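You operate a simulated robot arm through the tools that you are given. There is no shell and no other tool. Be economical: measure what you need, move in short steps, check, and stop when the job is done.

You are at the controls of a simulated robot arm. One attempt, no reset.

JOB
Squeeze the orange half into the tumbler and drop the skin in the yellow bowl.
Fine: raise the lever to load and unload; fingers stay off the cone while it comes down.
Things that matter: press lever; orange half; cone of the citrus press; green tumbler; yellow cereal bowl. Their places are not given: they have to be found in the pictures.

It is judged by the outcome, as a careful person would: the job done as asked, and still so three seconds after it is handed in. It fails if anything else is knocked over, pushed out of place, dropped, spilled or broken.

ROBOT AND FRAMES
A 7-joint arm with a two-finger parallel gripper, fixed in place. Base frame: the origin is at the foot of the arm, x ahead of it, y to its left, z up. Readings come in m, rad, newtons and seconds.
Its first joint turns from -2.897 to 2.897 rad. Payload 4.4 kg.
Tool frame: the origin (TCP) lies between the finger pads and is the grasp point; the fingertips stand 0.023 m ahead of it; z points along the fingers, y is the line along which they close. The gripper opens to 0.094 m. The fingers are 0.038 m wide and 0.01 m thick; the gripper's body (0.054 by 0.096 m) begins 0.039 m behind the TCP.
Orientation is that of the tool frame in the base frame, as a unit quaternion [x, y, z, w]. With the fingers straight down and closing along the base's y, the tool's x points along the base's -x, its y along +y and its z along -z.

CONTROLS
- The arm moves only by the tool servo_tool. Its argument "deltas" is one flat list of numbers, 7 for each row, row after row: the shift along the tool's x, y, z in m, then the turn, a rotation vector about the tool's x, y, z in degrees, then the finger opening in m, from 0 to 0.094. In form: [tx, ty, tz, ax, ay, az, jaw, tx, ty, tz, ax, ay, az, jaw, ...]. A call has 1 to 8 rows; each row shifts and turns the commanded pose from where the row before left it, along the tool's axes as they then stand. Each row takes 0.2 s and may step no farther than 0.05 m and 0.15 rad from the row before; otherwise, or with a gripper value out of range, the whole call is refused. Where a pose cannot be reached the arm comes as near as it can. A force on the tool above 90 N (or 10 N above the force at the start of the call, whichever is more), or a blocked arm, ends the call early, and 0.2 s more pass. Each finger travels about 0.072 m/s and halts on what it meets, pressing with about 26 N; the grip force reading is that of the motor and also rises with nothing between the fingers. The clock runs only during rows and for 0.2 s after the last one: add rows that do not move to give the fingers time. It gives the time, the measured TCP pose, the force on the tool (base axes), the opening and the grip force at its end, in the units of the frame above (readings bear some noise).
- Cameras (640 x 400 px; columns grow to the right, rows downward): "scene" is fixed at [0.0496, -0.6502, 1.5052]; the picture's right is [0.93, -0.37, 0.00], its down [-0.12, -0.30, -0.95] and it looks along [0.35, 0.88, -0.32] (base axes); focal length 336 px, centre (320, 200). "wrist" rides on the gripper at [-0.039, 0, -0.044] in the tool frame; the picture's right is [0.00, -1.00, 0.00], its down [0.97, 0.00, -0.24] and it looks along [0.24, 0.00, 0.97] (tool axes); focal length 218 px, centre (320, 200).
- get_image(camera): a new picture of that camera. It takes no simulated time.
- pixel_to_xyz(camera, pixels): for up to 12 pixels [column, row] of the newest picture of that camera ("zoom" is the newest enlarged one), the place [x, y, z] in the base frame of the surface seen there, good to about 0.002 m. It takes no simulated time.
- enlarge(camera, box): a new picture of the part [left, top, right, bottom] of that camera's present view, enlarged. It takes no simulated time.
- job_done(): hands the job in; it is judged then, once.

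Go step by step. Measure first, check grasps and placings, and put right what went wrong. The budget is 80 turns and 54 pictures, counting those below and the enlarged ones. Unless the task says otherwise, let go and move clear before handing in, and close with one line.

The tools are called after "Request:" as name(argument=value, ...) on one line, values as JSON. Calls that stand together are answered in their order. servo_tool: Moves the arm, as the interface text tells. Its arguments: {"type":"object","properties":{"deltas":{"type":"array","items":{"type":"number"}}},"required":["deltas"]} The other tools are called the same way: get_image (camera) takes a picture; pixel_to_xyz (camera, pixels) gives the place of the surface under pixels of a picture; enlarge (camera, box) takes an enlarged picture of a part of a camera's view; job_done () hands the job in.

At the start:

```text
time: 0.0
ee_pos: [0.6888, 0.2554, 1.3794]
tcp_rot: [0.0, 1.0, 0.0, 0.001]
contact_force: [0.3, -0.1, 0.2]
gripper_width: 0.0941
grip_force: 0.0
```

scene: 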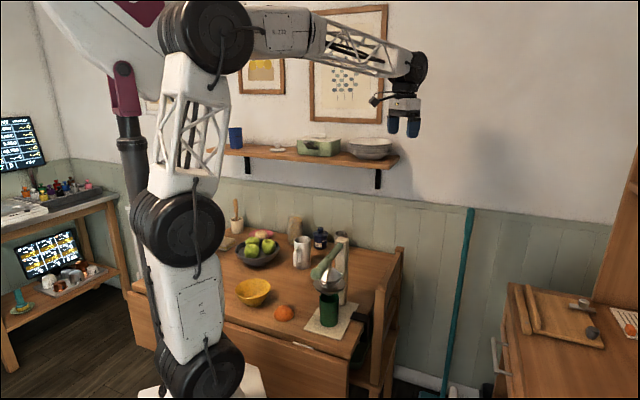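
wrist: 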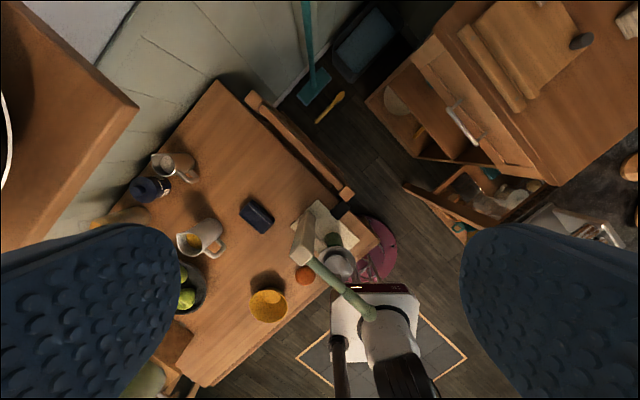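

The scene picture shows the press near (328,290), the orange at (284,313) and the yellow bowl at (253,292). I'll enlarge that area to measure.

Request:
enlarge(camera="scene", box=[220, 220, 380, 340])

Request:
enlarge(camera="wrist", box=[220, 180, 420, 330])

```text
3.33 times, centred on (300, 280) of scene
```

zoom: 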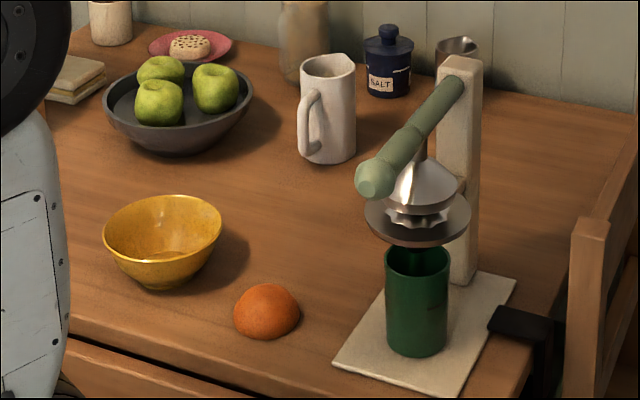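

```text
2.67 times, centred on (320, 255) of wrist
```

zoom: 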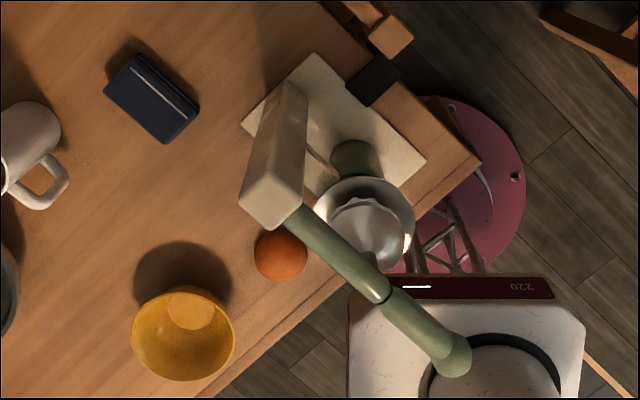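

Wrist zoom shows the handle tip (455,360), hinge end (295,210), post top (265,195), orange (280,253) and bowl (183,335). Next I'll measure them all.

Request:
pixel_to_xyz(camera="zoom", pixels=[[453, 358], [385, 300], [340, 255], [300, 212], [265, 195], [280, 253], [254, 254], [306, 256], [183, 350], [133, 335], [235, 335], [183, 290]])

Request:
pixel_to_xyz(camera="scene", pixels=[[284, 313], [317, 273], [330, 270], [330, 285], [330, 277], [329, 305], [320, 293], [339, 294], [364, 242], [336, 255], [252, 296], [327, 264]])

Request:
enlarge(camera="scene", box=[290, 230, 370, 340])

```text
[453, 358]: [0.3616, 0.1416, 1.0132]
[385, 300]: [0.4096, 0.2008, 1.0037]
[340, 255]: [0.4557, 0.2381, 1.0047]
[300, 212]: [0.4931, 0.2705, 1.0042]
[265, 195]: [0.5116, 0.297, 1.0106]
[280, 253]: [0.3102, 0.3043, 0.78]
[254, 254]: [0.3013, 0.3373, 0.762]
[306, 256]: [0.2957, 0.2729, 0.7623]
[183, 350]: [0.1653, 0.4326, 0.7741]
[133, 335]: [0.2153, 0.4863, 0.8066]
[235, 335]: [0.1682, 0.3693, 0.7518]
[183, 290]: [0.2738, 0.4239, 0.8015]
```

```text
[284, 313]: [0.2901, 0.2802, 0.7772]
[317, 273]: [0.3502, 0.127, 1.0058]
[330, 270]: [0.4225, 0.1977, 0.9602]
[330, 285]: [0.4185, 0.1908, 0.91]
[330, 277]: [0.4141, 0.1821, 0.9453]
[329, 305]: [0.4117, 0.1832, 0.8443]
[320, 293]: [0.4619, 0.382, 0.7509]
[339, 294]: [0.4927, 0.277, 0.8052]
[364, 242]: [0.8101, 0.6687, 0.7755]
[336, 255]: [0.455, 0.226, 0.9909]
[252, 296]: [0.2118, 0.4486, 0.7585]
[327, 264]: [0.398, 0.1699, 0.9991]
```

```text
3.64 times, centred on (330, 285) of scene
```

zoom: 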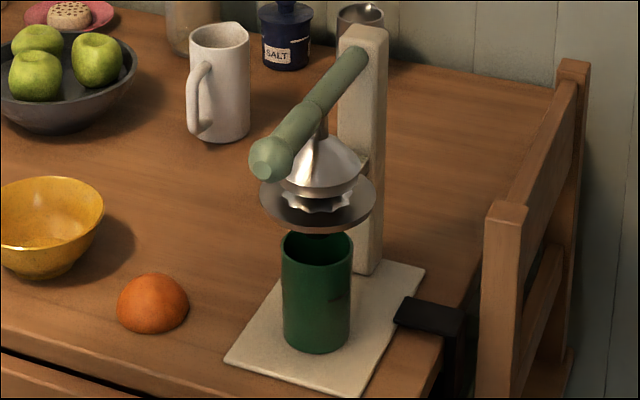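

The lever lies level at z≈0.99, running from the hinge at about (0.495,0.272) to the tip at about (0.352,0.13). I'll measure the press bell, tray, cup and handle in this zoom.

Request:
pixel_to_xyz(camera="zoom", pixels=[[318, 170], [318, 190], [318, 207], [318, 225], [268, 200], [370, 200], [316, 300], [286, 245], [348, 250], [266, 160], [300, 125], [345, 70]])

Request:
pixel_to_xyz(camera="zoom", pixels=[[318, 125], [360, 160], [360, 240], [385, 240], [362, 35], [153, 300], [153, 280], [120, 305], [187, 305], [316, 347], [270, 178], [253, 165]])

```text
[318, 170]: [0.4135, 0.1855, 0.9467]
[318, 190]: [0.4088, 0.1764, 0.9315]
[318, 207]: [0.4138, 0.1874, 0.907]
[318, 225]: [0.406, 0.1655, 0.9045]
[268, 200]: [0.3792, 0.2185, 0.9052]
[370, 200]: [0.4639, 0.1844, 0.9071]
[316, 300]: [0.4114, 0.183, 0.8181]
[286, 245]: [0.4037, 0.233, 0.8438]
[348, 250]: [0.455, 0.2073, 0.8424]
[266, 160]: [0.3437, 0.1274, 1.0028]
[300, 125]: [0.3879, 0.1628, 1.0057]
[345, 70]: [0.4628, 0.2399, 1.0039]
```

```text
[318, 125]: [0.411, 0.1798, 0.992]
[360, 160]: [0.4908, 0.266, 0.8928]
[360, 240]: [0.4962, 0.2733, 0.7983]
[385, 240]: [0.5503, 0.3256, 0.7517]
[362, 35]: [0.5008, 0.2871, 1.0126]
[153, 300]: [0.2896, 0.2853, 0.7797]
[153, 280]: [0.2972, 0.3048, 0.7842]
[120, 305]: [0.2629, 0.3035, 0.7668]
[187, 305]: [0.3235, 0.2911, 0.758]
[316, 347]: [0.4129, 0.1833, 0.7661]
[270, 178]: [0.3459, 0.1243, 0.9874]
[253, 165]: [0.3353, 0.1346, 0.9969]
```

The handle axis is about y = x − 0.22, at z ≈ 0.99, with the tip near (0.345,0.128). I'll move above the outer end of the handle, staying high, and then turn −45° about tool z so the jaws straddle it.

Request:
servo_tool(deltas=[0.0405, -0.0138, 0.0225, 0, 0, 0, 0.094, 0.0405, -0.0138, 0.0225, 0, 0, 0, 0.094, 0.0405, -0.0138, 0.0225, 0, 0, 0, 0.094, 0.0405, -0.0138, 0.0225, 0, 0, 0, 0.094, 0.0405, -0.0138, 0.0225, 0, 0, 0, 0.094, 0.0405, -0.0138, 0.0225, 0, 0, 0, 0.094, 0.0405, -0.0138, 0.0225, 0, 0, 0, 0.094, 0.0405, -0.0138, 0.0225, 0, 0, 0, 0.094])

Request:
servo_tool(deltas=[0, 0, 0, 0, 0, -7.5, 0.094, 0, 0, 0, 0, 0, -7.5, 0.094, 0, 0, 0, 0, 0, -7.5, 0.094, 0, 0, 0, 0, 0, -7.5, 0.094, 0, 0, 0, 0, 0, -7.5, 0.094, 0, 0, 0, 0, 0, -7.5, 0.094, 0, 0, 0, 0, 0, 0, 0.094])

Request:
get_image(camera="wrist")

Request:
get_image(camera="scene")

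```text
time: 1.8
ee_pos: [0.3637, 0.1468, 1.2015]
tcp_rot: [0.0, 1.0, 0.001, 0.0]
contact_force: [-0.4, 0.2, -0.4]
gripper_width: 0.0939
grip_force: 0.0
```

```text
time: 3.4
ee_pos: [0.3646, 0.1445, 1.1987]
tcp_rot: [-0.384, 0.923, 0.0, 0.001]
contact_force: [-0.2, 0.6, -0.1]
gripper_width: 0.0942
grip_force: 0.0
```

```text
48 pictures are left
```

wrist: 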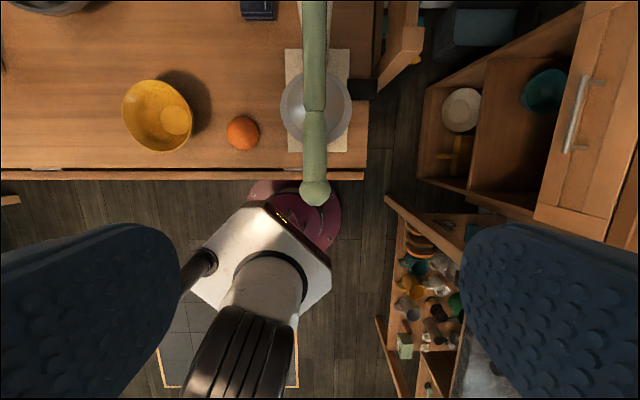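

```text
47 pictures are left
```

scene: 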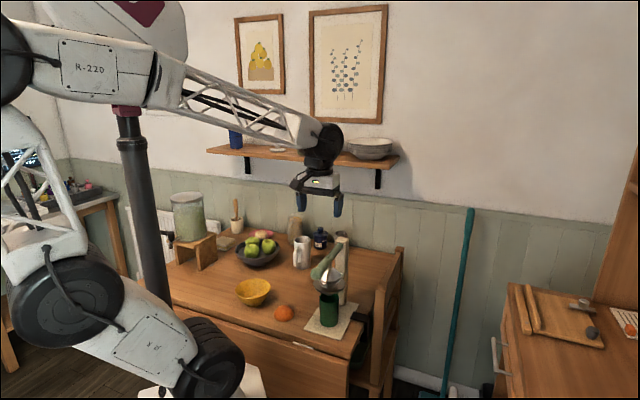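

The jaws now line up with the lever, which is vertical in the wrist view near column 314, with its tip at (315,193). I'll measure it and the orange and bowl from here.

Request:
pixel_to_xyz(camera="wrist", pixels=[[315, 190], [315, 203], [303, 150], [314, 150], [325, 150], [314, 90], [313, 20], [243, 132], [229, 133], [258, 133], [243, 117], [243, 149]])

Request:
pixel_to_xyz(camera="wrist", pixels=[[124, 105], [190, 125], [160, 81], [155, 149], [176, 121], [283, 105], [350, 105], [290, 105], [340, 105], [335, 90], [335, 125], [316, 165]])

```text
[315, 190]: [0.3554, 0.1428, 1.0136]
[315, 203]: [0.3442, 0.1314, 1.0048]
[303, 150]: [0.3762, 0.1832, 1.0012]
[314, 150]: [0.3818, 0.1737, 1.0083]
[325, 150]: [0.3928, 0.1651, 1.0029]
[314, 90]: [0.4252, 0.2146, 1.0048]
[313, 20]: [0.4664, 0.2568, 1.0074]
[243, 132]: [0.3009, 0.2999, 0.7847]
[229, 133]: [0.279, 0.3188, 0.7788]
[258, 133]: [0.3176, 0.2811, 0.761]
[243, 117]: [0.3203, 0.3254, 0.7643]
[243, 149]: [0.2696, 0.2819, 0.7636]
```

```text
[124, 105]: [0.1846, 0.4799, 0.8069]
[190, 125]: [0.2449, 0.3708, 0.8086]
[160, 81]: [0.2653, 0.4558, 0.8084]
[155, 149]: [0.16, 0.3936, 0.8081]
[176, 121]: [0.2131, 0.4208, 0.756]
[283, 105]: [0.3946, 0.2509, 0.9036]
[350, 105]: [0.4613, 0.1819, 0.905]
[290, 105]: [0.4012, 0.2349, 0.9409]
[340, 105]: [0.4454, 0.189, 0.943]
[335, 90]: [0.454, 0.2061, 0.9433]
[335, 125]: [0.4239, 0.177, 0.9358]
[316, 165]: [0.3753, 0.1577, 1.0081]
```

The lever axis is y ≈ x − 0.21, with its centre at z ≈ 0.992. I'll descend so the jaws straddle it at (0.371,0.160).

Request:
servo_tool(deltas=[-0.0155, 0.0064, 0.0, 0, 0, 0, 0.094, 0, 0, 0.045, 0, 0, 0, 0.094, 0, 0, 0.045, 0, 0, 0, 0.094, 0, 0, 0.045, 0, 0, 0, 0.094, 0, 0, 0.04, 0, 0, 0, 0.094, 0, 0, 0.031, 0, 0, 0, 0.094, 0, 0, 0, 0, 0, 0, 0.094])

Request:
get_image(camera="wrist")

```text
time: 5.0
ee_pos: [0.3725, 0.1595, 0.9932]
tcp_rot: [-0.382, 0.924, 0.0, 0.0]
contact_force: [0.2, 0.9, 0.3]
gripper_width: 0.0941
grip_force: 0.1
```

```text
46 pictures are left
```

wrist: 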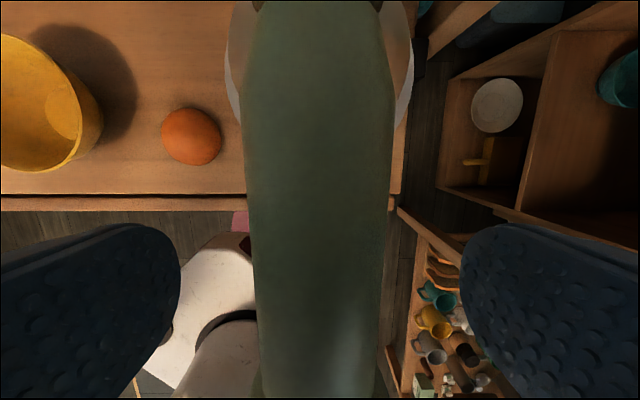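

The handle is centred between the fingers. Closing on it now.

Request:
servo_tool(deltas=[0, 0, 0, 0, 0, 0, 0.03, 0, 0, 0, 0, 0, 0, 0.025, 0, 0, 0, 0, 0, 0, 0.025, 0, 0, 0, 0, 0, 0, 0.025])

Request:
servo_tool(deltas=[-0.0007, 0, -0.0151, 0, 0, 0, 0.025, -0.0019, 0, -0.0149, 0, 0, 0, 0.025, -0.0033, 0, -0.0147, 0, 0, 0, 0.025, -0.0045, 0, -0.0145, 0, 0, 0, 0.025])

Request:
enlarge(camera="scene", box=[270, 200, 390, 340])

```text
time: 6.0
ee_pos: [0.3713, 0.1581, 0.9944]
tcp_rot: [-0.383, 0.924, 0.0, 0.0]
contact_force: [-3.7, 5.0, -0.5]
gripper_width: 0.0276
grip_force: 2.7
```

```text
time: 7.0
ee_pos: [0.3788, 0.168, 1.0537]
tcp_rot: [-0.382, 0.924, 0.0, 0.0]
contact_force: [3.3, -3.5, -1.3]
gripper_width: 0.0273
grip_force: 2.1
```

```text
2.86 times, centred on (330, 270) of scene
```

zoom: 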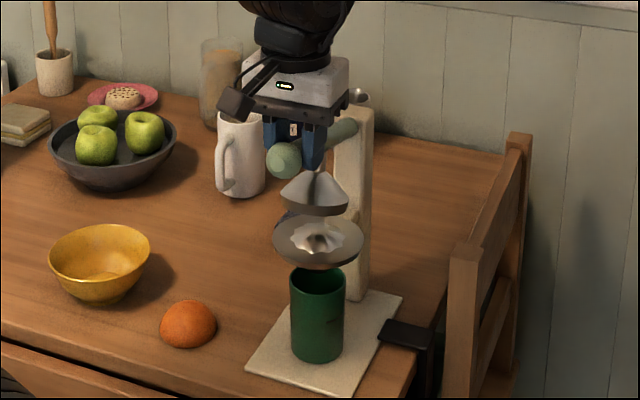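

The lever and its bell lift together, exposing the cone, with little force. I'll continue along the arc to about 60°.

Request:
servo_tool(deltas=[-0.0058, 0, -0.0139, 0, 0, 0, 0.025, -0.007, 0, -0.0134, 0, 0, 0, 0.025, -0.0081, 0, -0.0127, 0, 0, 0, 0.025, -0.0092, 0, -0.012, 0, 0, 0, 0.025, -0.0102, 0, -0.0111, 0, 0, 0, 0.025])

Request:
enlarge(camera="scene", box=[270, 200, 390, 340])

```text
time: 8.2
ee_pos: [0.408, 0.1957, 1.1138]
tcp_rot: [-0.383, 0.924, 0.0, -0.001]
contact_force: [-0.5, -0.6, -0.6]
gripper_width: 0.0251
grip_force: 0.2
```

```text
2.86 times, centred on (330, 270) of scene
```

zoom: 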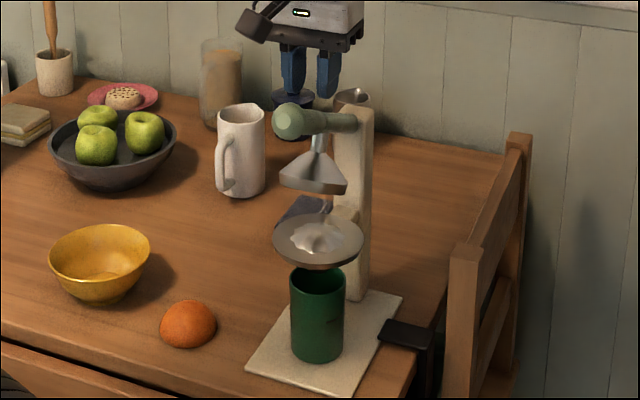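

The jaws slipped off, but the lever stays where it was left, so it holds position by friction. I'll measure it and regrip with a tighter jaw.

Request:
pixel_to_xyz(camera="zoom", pixels=[[288, 120], [310, 122], [335, 124], [350, 124], [298, 105], [318, 145], [315, 170], [312, 185], [345, 190], [283, 180], [318, 230], [318, 243]])

Request:
get_image(camera="wrist")

```text
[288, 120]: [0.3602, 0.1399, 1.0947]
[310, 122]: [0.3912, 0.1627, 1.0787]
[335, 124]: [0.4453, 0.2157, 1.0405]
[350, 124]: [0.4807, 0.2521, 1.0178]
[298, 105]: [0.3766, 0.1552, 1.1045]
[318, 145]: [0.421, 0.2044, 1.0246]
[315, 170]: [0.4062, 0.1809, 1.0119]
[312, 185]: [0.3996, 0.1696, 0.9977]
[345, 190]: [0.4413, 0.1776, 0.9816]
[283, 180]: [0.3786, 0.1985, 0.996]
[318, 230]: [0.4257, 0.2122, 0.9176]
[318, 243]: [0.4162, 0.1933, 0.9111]
```

```text
43 pictures are left
```

wrist: 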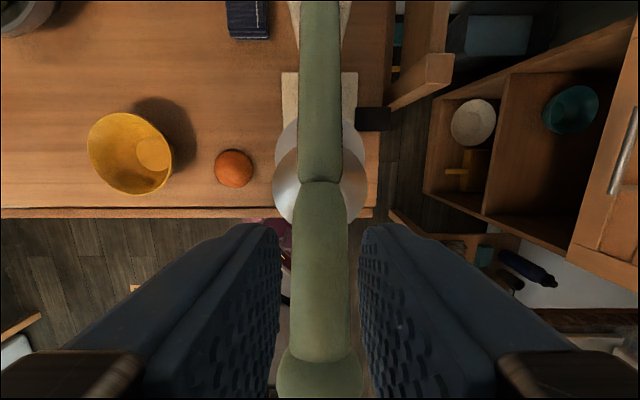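

The lever is at about 26°. I'll open, pitch the tool about 24° so it is perpendicular to the lever, and slide down to regrip inside the end knob with full force.

Request:
servo_tool(deltas=[0, 0, 0, 0, 0, 0, 0.07, 0, 0, 0, 0, 0, 0, 0.07, 0, 0, 0, 0, 8, 0, 0.07, 0, 0, 0, 0, 8, 0, 0.07, 0, 0, 0, 0, 8, 0, 0.07, 0.0013, 0, 0.028, 0, 0, 0, 0.07, 0, 0, 0.027, 0, 0, 0, 0.07, 0, 0, 0, 0, 0, 0, 0.07])

Request:
enlarge(camera="scene", box=[270, 200, 390, 340])

Request:
get_image(camera="wrist")

```text
time: 10.0
ee_pos: [0.392, 0.1766, 1.0658]
tcp_rot: [-0.374, 0.904, -0.08, -0.192]
contact_force: [-0.1, 0.2, 0.4]
gripper_width: 0.0701
grip_force: 0.0
```

```text
2.86 times, centred on (330, 270) of scene
```

zoom: 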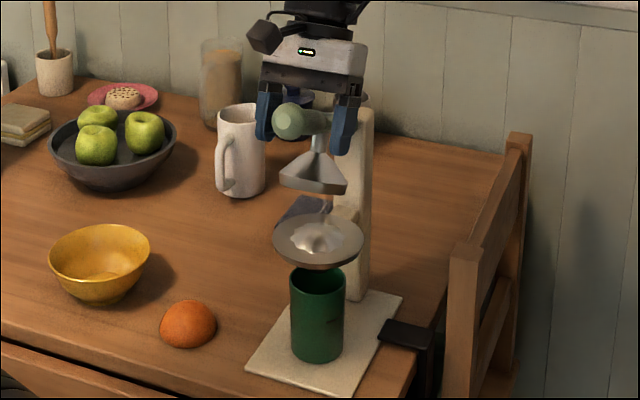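

```text
41 pictures are left
```

wrist: 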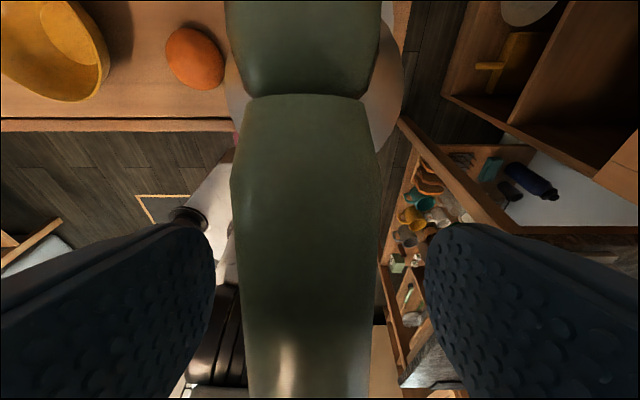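

The handle is centred between the fingers. I'll close fully and follow the arc, pitching with the lever 5° per row.

Request:
servo_tool(deltas=[0, 0, 0, 0, 0, 0, 0, 0, 0, 0, 0, 0, 0, 0, 0, 0, 0, 0, 0, 0, 0])

Request:
servo_tool(deltas=[-0.0006, 0, -0.0144, 0, 5, 0, 0, -0.0006, 0, -0.0144, 0, 5, 0, 0, -0.0006, 0, -0.0144, 0, 5, 0, 0, -0.0006, 0, -0.0144, 0, 5, 0, 0])

Request:
enlarge(camera="scene", box=[270, 200, 390, 340])

```text
time: 10.8
ee_pos: [0.3904, 0.1784, 1.0661]
tcp_rot: [-0.374, 0.904, -0.08, -0.192]
contact_force: [-34.4, 39.0, -1.3]
gripper_width: 0.0288
grip_force: 26.1
```

```text
time: 11.8
ee_pos: [0.4133, 0.2009, 1.1134]
tcp_rot: [-0.354, 0.857, -0.142, -0.347]
contact_force: [-20.7, -6.5, 12.8]
gripper_width: 0.0266
grip_force: 45.0
```

```text
2.86 times, centred on (330, 270) of scene
```

zoom: 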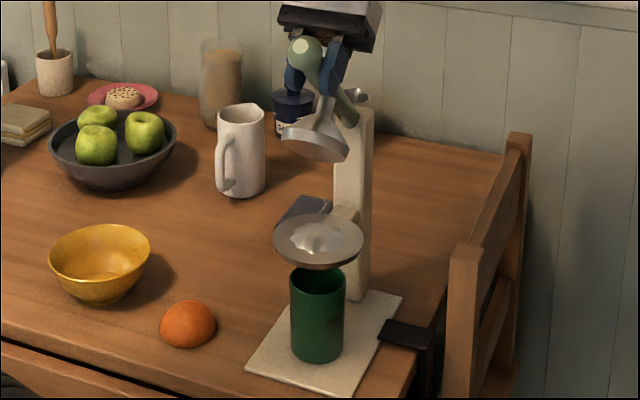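

It's lifting well, at roughly 45°. Continuing the arc.

Request:
servo_tool(deltas=[-0.0006, 0, -0.0144, 0, 5, 0, 0, -0.0006, 0, -0.0144, 0, 5, 0, 0, -0.0006, 0, -0.0144, 0, 5, 0, 0, -0.0006, 0, -0.0144, 0, 5, 0, 0])

Request:
enlarge(camera="scene", box=[270, 200, 390, 340])

```text
time: 12.8
ee_pos: [0.4468, 0.2335, 1.1484]
tcp_rot: [-0.324, 0.784, -0.202, -0.489]
contact_force: [-9.1, -6.2, 25.5]
gripper_width: 0.0263
grip_force: 44.8
```

```text
2.86 times, centred on (330, 270) of scene
```

zoom: 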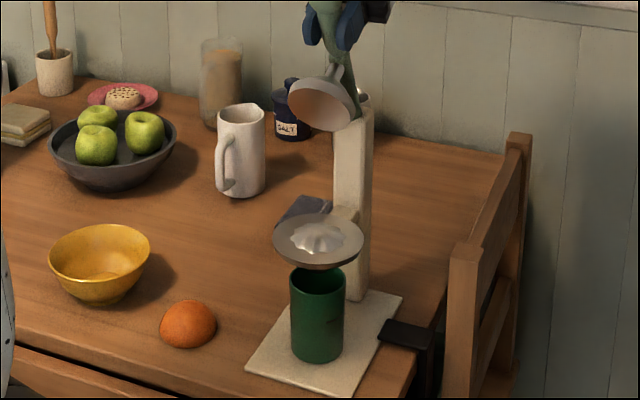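

The lever stands at about 65°. I'll measure the clearance from the bell (rim points around (292,90) and (330,128)) to the cone.

Request:
pixel_to_xyz(camera="zoom", pixels=[[291, 92], [300, 80], [322, 130], [350, 126], [357, 110], [298, 118], [318, 238], [318, 228], [300, 243], [343, 243], [318, 262], [320, 250]])

```text
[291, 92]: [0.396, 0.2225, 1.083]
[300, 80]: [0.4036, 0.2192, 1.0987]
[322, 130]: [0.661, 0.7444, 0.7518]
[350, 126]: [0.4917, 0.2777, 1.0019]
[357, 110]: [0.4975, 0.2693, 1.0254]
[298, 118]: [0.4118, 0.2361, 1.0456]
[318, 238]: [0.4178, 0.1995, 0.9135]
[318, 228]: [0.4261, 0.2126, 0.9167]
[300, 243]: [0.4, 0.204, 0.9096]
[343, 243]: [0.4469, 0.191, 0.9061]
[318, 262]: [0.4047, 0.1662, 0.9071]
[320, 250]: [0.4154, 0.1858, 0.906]
```

At 65° the bell still overhangs the cone (rim at (0.396,0.2225,1.083)), so a vertical gripper wouldn't fit. I'll keep raising.

Request:
servo_tool(deltas=[-0.0006, 0, -0.0144, 0, 5, 0, 0, -0.0006, 0, -0.0144, 0, 5, 0, 0, -0.0006, 0, -0.0144, 0, 5, 0, 0])

Request:
enlarge(camera="scene", box=[250, 150, 410, 310])

```text
time: 13.2
ee_pos: [0.442, 0.2304, 1.1515]
tcp_rot: [-0.317, 0.775, -0.214, -0.502]
contact_force: [35.3, -31.9, -22.3]
gripper_width: 0.0268
grip_force: 45.1
out of reach, approached as far as the arm can: row 1, 2
stopped in row 2: the force on the tool passed its limit (the readings are from after the stop); the commanded pose is now the measured one
```

```text
2.50 times, centred on (330, 230) of scene
```

zoom: 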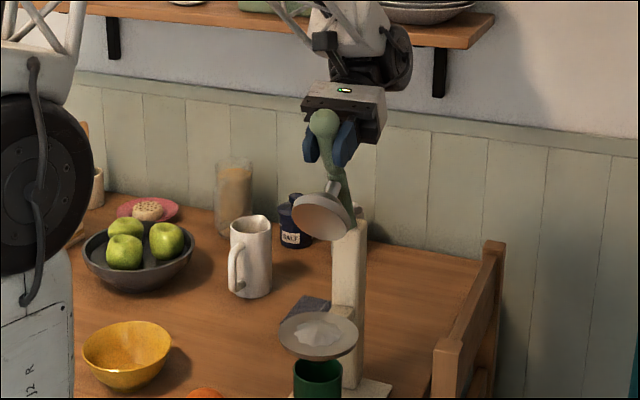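

The arm's reach in this pose is used up. I'll release, back out, straighten the tool and then push the lever on from its outer side with closed fingers.

Request:
servo_tool(deltas=[0, 0, 0, 0, 0, 0, 0.07, 0, 0, 0, 0, 0, 0, 0.08, 0, 0, 0, 0, 0, 0, 0.08, -0.01, 0, -0.02, 0, -8, 0, 0.08, 0, 0, -0.03, 0, -8, 0, 0.08, 0, 0, -0.03, 0, -8, 0, 0.08, 0, 0, -0.03, 0, -8, 0, 0.08, 0, 0, -0.03, 0, -8, 0, 0.08])

Request:
enlarge(camera="scene", box=[250, 150, 410, 310])

```text
time: 15.1
ee_pos: [0.5193, 0.31, 1.2357]
tcp_rot: [-0.37, 0.901, -0.093, -0.206]
contact_force: [0.2, -0.4, -0.8]
gripper_width: 0.0801
grip_force: 0.1
```

```text
2.50 times, centred on (330, 230) of scene
```

zoom: 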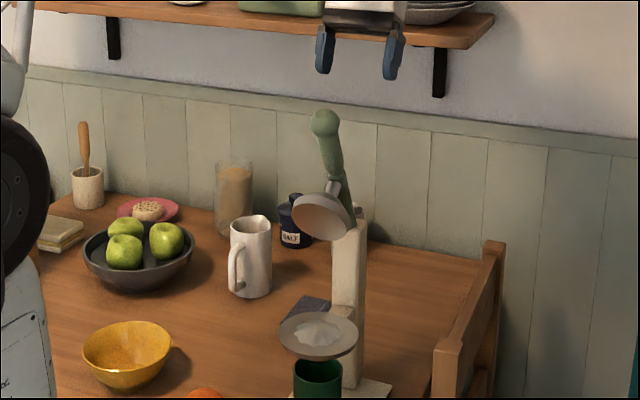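

Request:
pixel_to_xyz(camera="zoom", pixels=[[323, 120], [330, 150], [338, 180], [352, 225], [345, 225], [300, 205], [320, 225], [312, 232], [325, 240], [336, 215], [318, 192], [325, 185]])

```text
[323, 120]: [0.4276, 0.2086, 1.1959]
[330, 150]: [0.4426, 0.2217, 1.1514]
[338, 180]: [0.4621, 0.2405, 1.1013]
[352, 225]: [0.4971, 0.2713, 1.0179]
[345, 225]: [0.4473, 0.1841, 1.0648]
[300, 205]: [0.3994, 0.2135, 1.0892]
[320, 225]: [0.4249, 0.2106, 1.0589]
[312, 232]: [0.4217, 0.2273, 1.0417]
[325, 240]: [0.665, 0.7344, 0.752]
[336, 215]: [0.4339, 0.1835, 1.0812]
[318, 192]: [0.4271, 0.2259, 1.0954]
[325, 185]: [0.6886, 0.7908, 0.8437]
```

The lever holds at about 61° with its knob at (0.43,0.215,1.196). I'll rise, straighten the tool, close the fingers and cross over to the outer side.

Request:
servo_tool(deltas=[0.0197, 0, -0.0404, 0, 0, 0, 0.0, 0.0197, 0, -0.0404, 0, 0, 0, 0, 0, 0, 0, 0, -8.5, 0, 0, 0, 0, 0, 0, -8.5, 0, 0, 0, 0, 0, 0, -8.5, 0, 0, 0.048, 0, 0, 0, 0, 0, 0, 0.048, 0, 0, 0, 0, 0, 0, 0.048, 0, 0, 0, 0, 0, 0])

Request:
servo_tool(deltas=[0.048, 0, 0, 0, 0, 0, 0, 0, 0, 0, 0, 0, 0, 0])

```text
time: 16.9
ee_pos: [0.4152, 0.2072, 1.3253]
tcp_rot: [-0.383, 0.924, -0.008, -0.003]
contact_force: [-0.1, -1.0, -0.4]
gripper_width: 0.0
grip_force: 25.6
```

```text
time: 17.4
ee_pos: [0.3808, 0.1742, 1.3253]
tcp_rot: [-0.383, 0.924, -0.009, -0.002]
contact_force: [-0.7, 0.2, -0.5]
gripper_width: 0.0
grip_force: 25.7
```

Now I'll lower to z≈1.185 in front of the knob and push inward gently.

Request:
servo_tool(deltas=[0, 0, 0.047, 0, 0, 0, 0, 0, 0, 0.047, 0, 0, 0, 0, 0, 0, 0.046, 0, 0, 0, 0, -0.025, 0, 0, 0, 0, 0, 0, -0.02, 0, 0, 0, 0, 0, 0, -0.015, 0, 0, 0, 0, 0, 0, -0.015, 0, 0, 0, 0, 0, 0])

Request:
enlarge(camera="scene", box=[250, 150, 410, 310])

```text
time: 19.1
ee_pos: [0.4336, 0.2239, 1.1833]
tcp_rot: [-0.381, 0.924, -0.009, -0.003]
contact_force: [-0.6, -1.1, -1.0]
gripper_width: 0.0
grip_force: 26.2
```

```text
2.50 times, centred on (330, 230) of scene
```

zoom: 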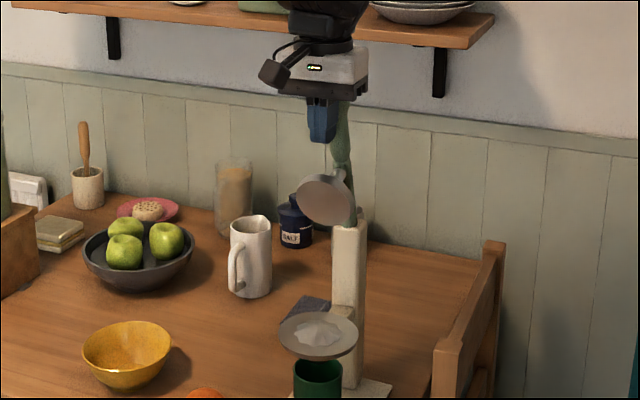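

The lever is turning further with almost no force. I'll keep pushing until it meets its stop.

Request:
servo_tool(deltas=[-0.012, 0, 0, 0, 0, 0, 0, -0.012, 0, 0, 0, 0, 0, 0, -0.012, 0, 0, 0, 0, 0, 0, -0.012, 0, 0, 0, 0, 0, 0])

Request:
enlarge(camera="scene", box=[250, 150, 410, 310])

```text
time: 20.1
ee_pos: [0.4671, 0.2588, 1.1848]
tcp_rot: [-0.382, 0.924, -0.009, -0.002]
contact_force: [-0.4, -2.2, -1.1]
gripper_width: 0.0
grip_force: 25.6
```

```text
2.50 times, centred on (330, 230) of scene
```

zoom: 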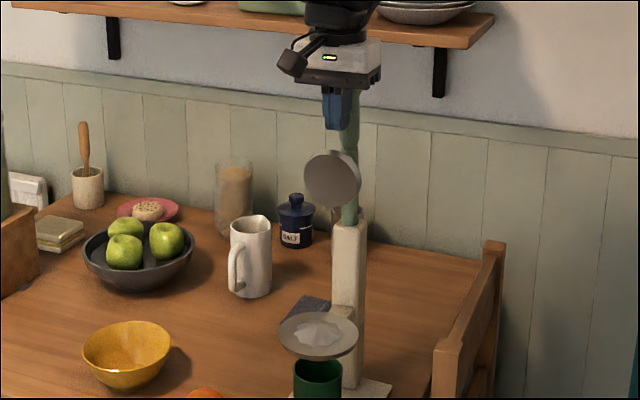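

The lever is about vertical. A bit more will give clearance over the cone.

Request:
servo_tool(deltas=[-0.01, 0, 0, 0, 0, 0, 0, -0.01, 0, 0, 0, 0, 0, 0, -0.008, 0, 0, 0, 0, 0, 0])

Request:
servo_tool(deltas=[0.03, 0, 0, 0, 0, 0, 0, 0.03, 0, 0, 0, 0, 0, 0, 0, 0, 0, 0, 0, 0, 0])

Request:
enlarge(camera="scene", box=[250, 150, 410, 310])

```text
time: 20.9
ee_pos: [0.4856, 0.2777, 1.1855]
tcp_rot: [-0.382, 0.924, -0.008, -0.002]
contact_force: [0.3, -2.1, 2.1]
gripper_width: 0.0
grip_force: 26.0
```

```text
time: 21.6
ee_pos: [0.4443, 0.236, 1.1846]
tcp_rot: [-0.382, 0.924, -0.009, -0.002]
contact_force: [0.1, 0.0, 0.0]
gripper_width: 0.0
grip_force: 26.4
```

```text
2.50 times, centred on (330, 230) of scene
```

zoom: 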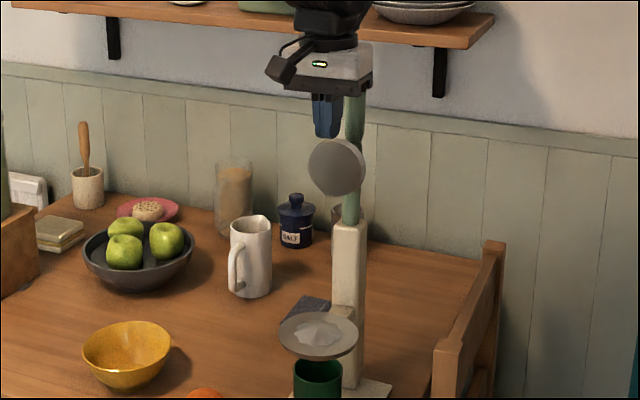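

The lever stays just past vertical and the cone is clear. I'll use the wrist view to fix the cone's centre.

Request:
servo_tool(deltas=[0.04, 0, 0, 0, 0, 0, 0.07, 0.04, 0, 0, 0, 0, 0, 0.09, 0, 0, 0, 0, 0, 0, 0.09])

Request:
enlarge(camera="wrist", box=[180, 0, 440, 200])

```text
time: 22.4
ee_pos: [0.389, 0.1806, 1.1844]
tcp_rot: [-0.382, 0.924, -0.008, -0.003]
contact_force: [-0.4, 0.0, -0.3]
gripper_width: 0.0898
grip_force: 0.0
```

```text
2.00 times, centred on (310, 100) of wrist
```

zoom: 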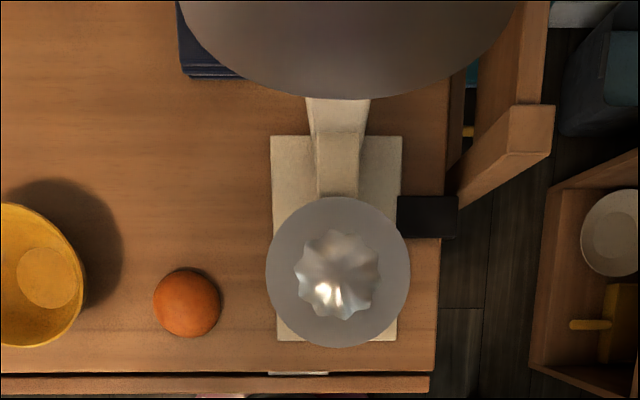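

Request:
pixel_to_xyz(camera="zoom", pixels=[[338, 270], [268, 272], [408, 272], [338, 200], [338, 343], [300, 275], [376, 275], [187, 302], [155, 302], [219, 302], [187, 270], [187, 335]])

```text
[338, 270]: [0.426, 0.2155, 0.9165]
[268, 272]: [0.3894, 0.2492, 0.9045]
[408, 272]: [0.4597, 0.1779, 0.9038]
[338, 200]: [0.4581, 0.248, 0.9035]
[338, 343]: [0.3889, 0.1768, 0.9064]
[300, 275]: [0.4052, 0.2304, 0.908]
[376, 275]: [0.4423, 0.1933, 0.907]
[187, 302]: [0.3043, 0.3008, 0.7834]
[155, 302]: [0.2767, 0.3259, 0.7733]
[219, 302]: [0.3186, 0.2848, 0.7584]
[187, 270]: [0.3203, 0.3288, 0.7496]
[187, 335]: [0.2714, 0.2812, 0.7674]
```

The cone is at (0.4245,0.2135) with its tray at z≈0.905, and the orange is at (0.297,0.303) with radius ≈0.034. I'll move above the orange and come down part way.

Request:
servo_tool(deltas=[-0.0055, 0.038, 0, 0, 0, 0, 0.094, -0.0055, 0.038, 0, 0, 0, 0, 0.094, -0.0055, 0.038, 0, 0, 0, 0, 0.094, -0.005, 0.0376, 0, 0, 0, 0, 0.094, 0, 0, 0.048, 0, 0, 0, 0.094, 0, 0, 0.048, 0, 0, 0, 0.094, 0, 0, 0.048, 0, 0, 0, 0.094, 0, 0, 0.048, 0, 0, 0, 0.094])

Request:
servo_tool(deltas=[0, 0, 0.048, 0, 0, 0, 0.094, 0, 0, 0.04, 0, 0, 0, 0.094, 0, 0, 0, 0, 0, 0, 0.094])

Request:
get_image(camera="wrist")

```text
time: 24.2
ee_pos: [0.2968, 0.2985, 0.9927]
tcp_rot: [-0.383, 0.924, -0.008, -0.003]
contact_force: [0.4, 0.0, -0.5]
gripper_width: 0.0941
grip_force: 0.1
```

```text
time: 25.1
ee_pos: [0.2976, 0.2975, 0.9033]
tcp_rot: [-0.383, 0.924, -0.009, -0.002]
contact_force: [-0.8, 0.4, 1.1]
gripper_width: 0.094
grip_force: 0.0
```

```text
32 pictures are left
```

wrist: 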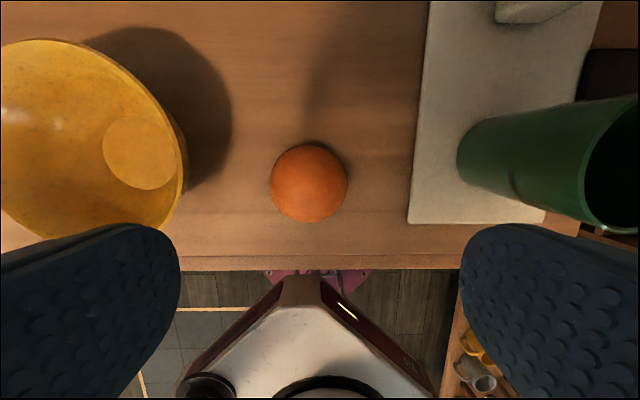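

Request:
pixel_to_xyz(camera="wrist", pixels=[[309, 183], [272, 186], [346, 186], [309, 220], [309, 147], [309, 170]])

```text
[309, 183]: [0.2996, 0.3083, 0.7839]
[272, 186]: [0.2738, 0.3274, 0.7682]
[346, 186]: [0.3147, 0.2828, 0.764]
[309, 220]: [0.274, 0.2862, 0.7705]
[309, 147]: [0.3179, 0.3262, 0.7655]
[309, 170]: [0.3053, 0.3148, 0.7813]
```

The orange's centre refines to (0.295,0.3055). I'll correct, descend to z≈0.777 and close.

Request:
servo_tool(deltas=[-0.0038, 0.0075, 0.02, 0, 0, 0, 0.094, 0, 0, 0.04, 0, 0, 0, 0.094, 0, 0, 0.04, 0, 0, 0, 0.094, 0, 0, 0.026, 0, 0, 0, 0.094, 0, 0, 0, 0, 0, 0, 0.094])

Request:
get_image(camera="wrist")

```text
time: 26.2
ee_pos: [0.2944, 0.3018, 0.7756]
tcp_rot: [-0.382, 0.924, -0.008, -0.003]
contact_force: [0.1, -0.1, 0.1]
gripper_width: 0.0938
grip_force: 0.1
```

```text
31 pictures are left
```

wrist: 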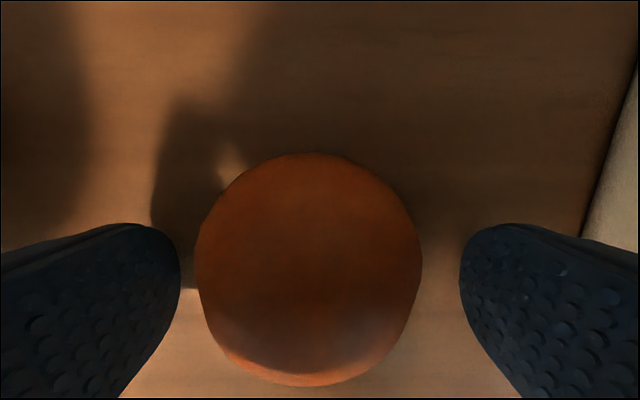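

The orange sits slightly toward tool −x and +y. I'll nudge and close.

Request:
servo_tool(deltas=[-0.003, 0.0025, 0, 0, 0, 0, 0.094, 0, 0, 0, 0, 0, 0, 0.07, 0, 0, 0, 0, 0, 0, 0.055, 0, 0, 0, 0, 0, 0, 0.055, 0, 0, 0, 0, 0, 0, 0.055])

Request:
get_image(camera="wrist")

```text
time: 27.4
ee_pos: [0.2952, 0.3057, 0.7771]
tcp_rot: [-0.382, 0.924, -0.008, -0.002]
contact_force: [0.7, 1.9, 0.5]
gripper_width: 0.0686
grip_force: 26.1
```

```text
30 pictures are left
```

wrist: 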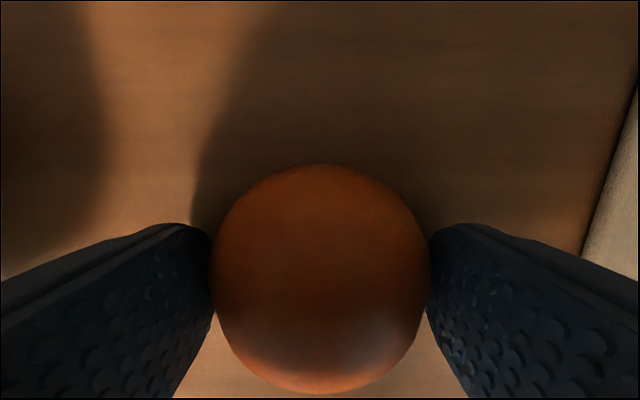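

The grip is firm at 0.0686 m. Lifting straight up.

Request:
servo_tool(deltas=[0, 0, -0.02, 0, 0, 0, 0.055, 0, 0, -0.04, 0, 0, 0, 0.055, 0, 0, -0.04, 0, 0, 0, 0.055, 0, 0, -0.04, 0, 0, 0, 0.055, 0, 0, -0.04, 0, 0, 0, 0.055, 0, 0, -0.043, 0, 0, 0, 0.055, 0, 0, 0, 0, 0, 0, 0.055])

Request:
enlarge(camera="scene", box=[230, 170, 390, 310])

```text
time: 29.1
ee_pos: [0.2953, 0.3103, 1.0004]
tcp_rot: [-0.383, 0.924, -0.008, -0.003]
contact_force: [-0.2, 0.7, 0.8]
gripper_width: 0.0551
grip_force: 0.1
```

```text
2.86 times, centred on (310, 240) of scene
```

zoom: 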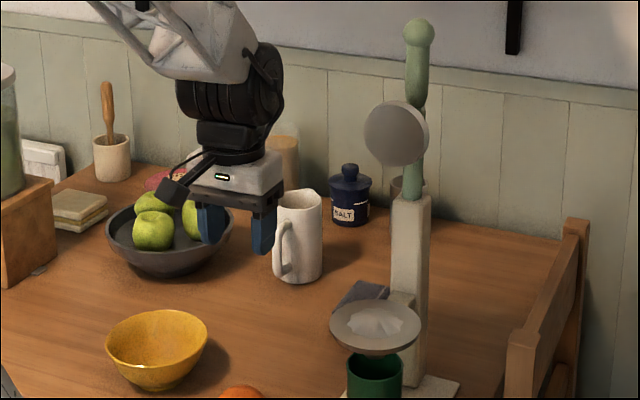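

The orange slipped out and stayed behind. I'll check where it is now.

Request:
get_image(camera="wrist")

Request:
enlarge(camera="scene", box=[254, 295, 314, 332])

```text
28 pictures are left
```

wrist: 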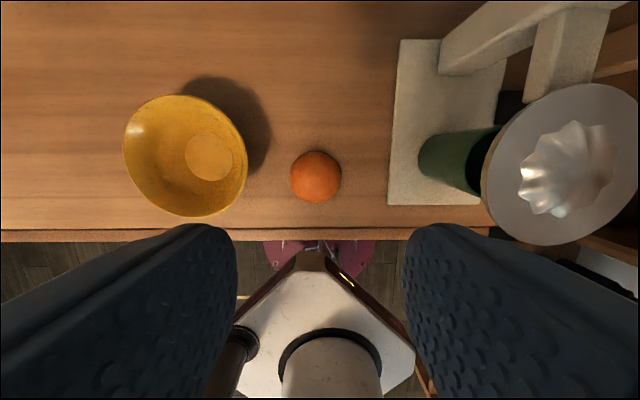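

```text
10.67 times, centred on (284, 314) of scene
```

zoom: 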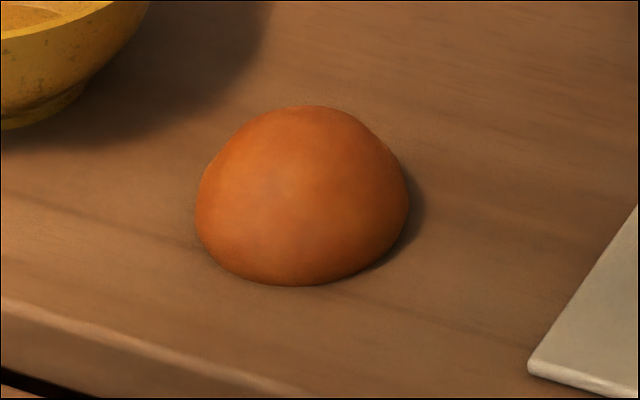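

Request:
pixel_to_xyz(camera="wrist", pixels=[[316, 176], [292, 178], [339, 178], [316, 152], [316, 200], [360, 178]])

Request:
pixel_to_xyz(camera="zoom", pixels=[[300, 108], [197, 215], [408, 205], [300, 280], [300, 275], [300, 295], [300, 230]])

```text
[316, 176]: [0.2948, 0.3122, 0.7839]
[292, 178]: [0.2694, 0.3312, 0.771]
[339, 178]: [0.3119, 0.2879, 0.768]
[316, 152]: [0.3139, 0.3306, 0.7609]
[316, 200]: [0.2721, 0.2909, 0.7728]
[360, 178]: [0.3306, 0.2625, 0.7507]
```

```text
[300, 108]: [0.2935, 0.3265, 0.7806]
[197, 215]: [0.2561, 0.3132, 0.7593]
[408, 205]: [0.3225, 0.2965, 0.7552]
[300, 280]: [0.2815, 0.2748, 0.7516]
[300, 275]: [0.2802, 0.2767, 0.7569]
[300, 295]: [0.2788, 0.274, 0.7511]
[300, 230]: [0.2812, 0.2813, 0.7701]
```

The orange is intact at (0.291,0.310). I'll remove the small residual tilt, regrip lower with the tips just at the table and full closing, and lift slowly.

Request:
servo_tool(deltas=[0.0033, 0.0028, 0, -0.7, -0.7, 0, 0.094, 0, 0, 0.045, 0, 0, 0, 0.094, 0, 0, 0.045, 0, 0, 0, 0.094, 0, 0, 0.045, 0, 0, 0, 0.094, 0, 0, 0.045, 0, 0, 0, 0.094, 0, 0, 0.03, 0, 0, 0, 0.094, 0, 0, 0.012, 0, 0, 0, 0.094, 0, 0, 0, 0, 0, 0, 0.094])

Request:
get_image(camera="wrist")

```text
time: 30.9
ee_pos: [0.2914, 0.3109, 0.7777]
tcp_rot: [-0.383, 0.924, -0.001, 0.001]
contact_force: [-0.7, 0.2, 0.6]
gripper_width: 0.0939
grip_force: 0.1
```

```text
26 pictures are left
```

wrist: 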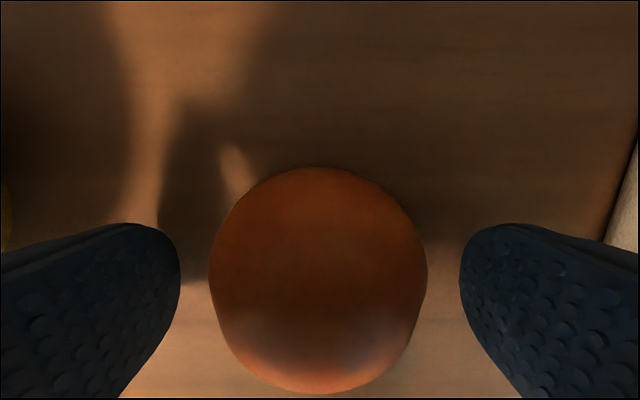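

Centred. I'll ease down 3 mm more and close fully.

Request:
servo_tool(deltas=[0, 0, 0.0015, 0, 0, 0, 0.094, 0, 0, 0.0015, 0, 0, 0, 0.094, 0, 0, 0, 0, 0, 0, 0.07, 0, 0, 0, 0, 0, 0, 0, 0, 0, 0, 0, 0, 0, 0, 0, 0, 0, 0, 0, 0, 0])

Request:
servo_tool(deltas=[0, 0, -0.006, 0, 0, 0, 0, 0, 0, -0.008, 0, 0, 0, 0, 0, 0, -0.008, 0, 0, 0, 0])

Request:
get_image(camera="wrist")

```text
time: 32.2
ee_pos: [0.292, 0.3086, 0.7752]
tcp_rot: [-0.383, 0.924, 0.0, 0.002]
contact_force: [0.5, 0.4, 1.3]
gripper_width: 0.0681
grip_force: 25.6
```

```text
time: 33.0
ee_pos: [0.2914, 0.3089, 0.7972]
tcp_rot: [-0.383, 0.924, -0.001, 0.002]
contact_force: [-0.1, 0.5, -0.8]
gripper_width: 0.0685
grip_force: 26.2
```

```text
25 pictures are left
```

wrist: 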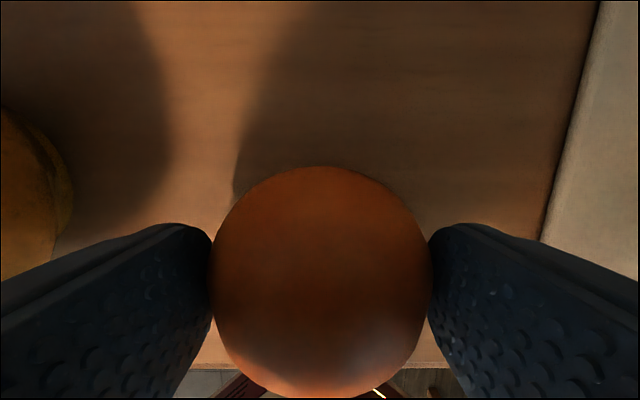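

It's held this time. Continuing the lift gently.

Request:
servo_tool(deltas=[0, 0, -0.015, 0, 0, 0, 0, 0, 0, -0.022, 0, 0, 0, 0, 0, 0, -0.025, 0, 0, 0, 0, 0, 0, -0.025, 0, 0, 0, 0, 0, 0, -0.025, 0, 0, 0, 0, 0, 0, -0.025, 0, 0, 0, 0, 0, 0, -0.025, 0, 0, 0, 0, 0, 0, -0.015, 0, 0, 0, 0])

```text
time: 34.9
ee_pos: [0.2909, 0.3085, 0.973]
tcp_rot: [-0.383, 0.924, 0.0, 0.001]
contact_force: [-0.1, -0.2, 0.1]
gripper_width: 0.0682
grip_force: 25.8
```

Still held at 0.068 m. Moving sideways over the cone, then in toward its axis.

Request:
servo_tool(deltas=[0, -0.02, 0, 0, 0, 0, 0, 0, -0.03, 0, 0, 0, 0, 0, 0, -0.03, 0, 0, 0, 0, 0, 0, -0.03, 0, 0, 0, 0, 0, 0, -0.03, 0, 0, 0, 0, 0, 0, -0.0216, 0, 0, 0, 0, 0, -0.014, 0, 0, 0, 0, 0, 0, -0.0132, 0, 0, 0, 0, 0, 0])

Request:
enlarge(camera="scene", box=[270, 170, 390, 310])

Request:
get_image(camera="wrist")

```text
time: 36.6
ee_pos: [0.4234, 0.2147, 0.9761]
tcp_rot: [-0.382, 0.924, 0.0, 0.001]
contact_force: [-0.4, 0.7, 0.1]
gripper_width: 0.0683
grip_force: 26.0
```

```text
2.86 times, centred on (330, 240) of scene
```

zoom: 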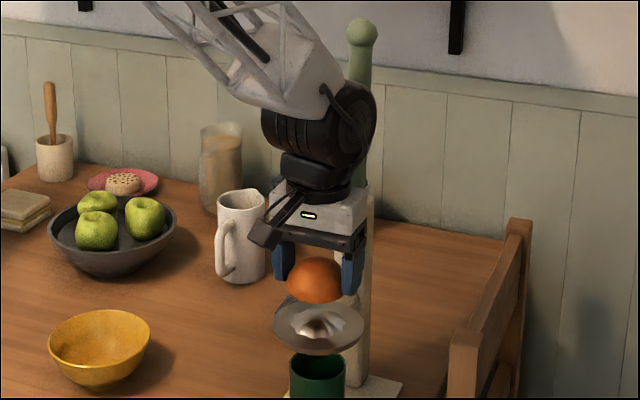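

```text
23 pictures are left
```

wrist: 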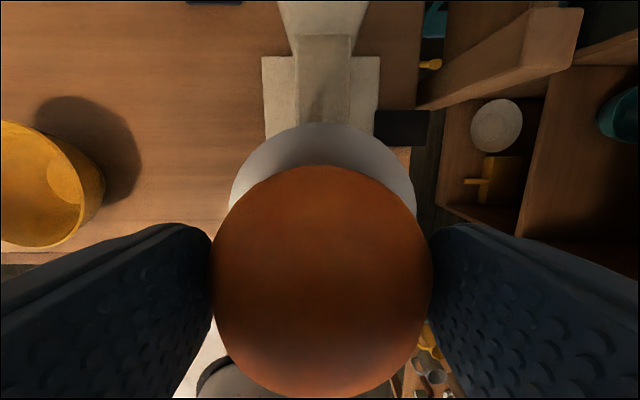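

The orange is centred over the tray (tray columns 230–415, orange centre 322). I'll lower it gently onto the cone.

Request:
servo_tool(deltas=[0, 0, 0.006, 0, 0, 0, 0, 0, 0, 0.006, 0, 0, 0, 0, 0, 0, 0.005, 0, 0, 0, 0, 0, 0, 0.004, 0, 0, 0, 0, 0, 0, 0.003, 0, 0, 0, 0])

Request:
enlarge(camera="scene", box=[305, 240, 355, 290])

```text
time: 37.9
ee_pos: [0.4242, 0.2137, 0.9493]
tcp_rot: [-0.383, 0.924, 0.0, 0.001]
contact_force: [0.3, 0.1, -1.0]
gripper_width: 0.0683
grip_force: 26.2
```

```text
8.00 times, centred on (330, 265) of scene
```

zoom: 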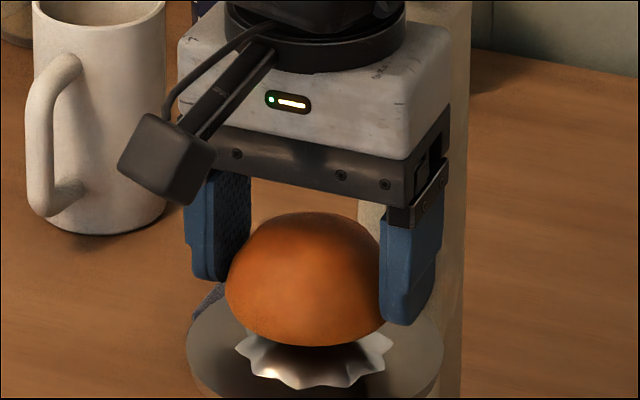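

No contact yet. Lowering further in 2 mm steps.

Request:
servo_tool(deltas=[0, 0, 0.002, 0, 0, 0, 0, 0, 0, 0.002, 0, 0, 0, 0, 0, 0, 0.002, 0, 0, 0, 0])

Request:
servo_tool(deltas=[0, 0, 0.002, 0, 0, 0, 0, 0, 0, 0.002, 0, 0, 0, 0])

Request:
enlarge(camera="scene", box=[305, 240, 355, 290])

```text
time: 38.6
ee_pos: [0.4247, 0.2132, 0.9443]
tcp_rot: [-0.383, 0.924, 0.0, 0.001]
contact_force: [0.3, -0.1, -1.1]
gripper_width: 0.0681
grip_force: 25.9
```

```text
time: 39.2
ee_pos: [0.423, 0.2155, 0.9422]
tcp_rot: [-0.383, 0.924, 0.0, 0.0]
contact_force: [-1.3, 0.4, -0.3]
gripper_width: 0.0684
grip_force: 25.8
```

```text
8.00 times, centred on (330, 265) of scene
```

zoom: 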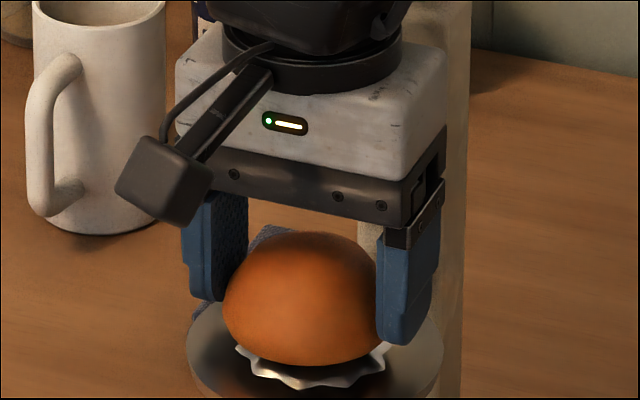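

Request:
servo_tool(deltas=[0, 0, 0.002, 0, 0, 0, 0, 0, 0, 0.002, 0, 0, 0, 0, 0, 0, 0.002, 0, 0, 0, 0, 0, 0, 0, 0, 0, 0, 0])

Request:
enlarge(camera="scene", box=[305, 240, 355, 290])

```text
time: 40.2
ee_pos: [0.4249, 0.2139, 0.9356]
tcp_rot: [-0.382, 0.924, -0.001, 0.002]
contact_force: [0.6, 0.7, -0.4]
gripper_width: 0.0682
grip_force: 25.7
```

```text
8.00 times, centred on (330, 265) of scene
```

zoom: 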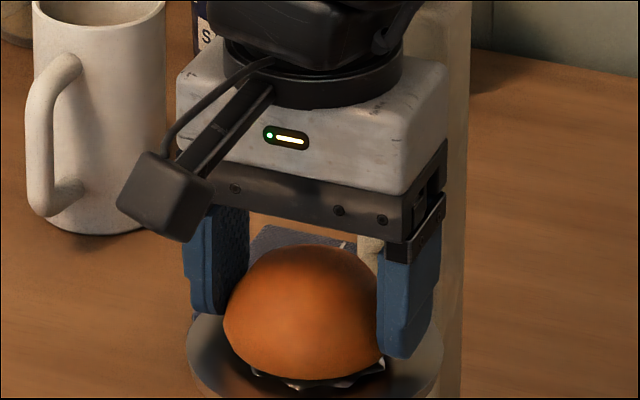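

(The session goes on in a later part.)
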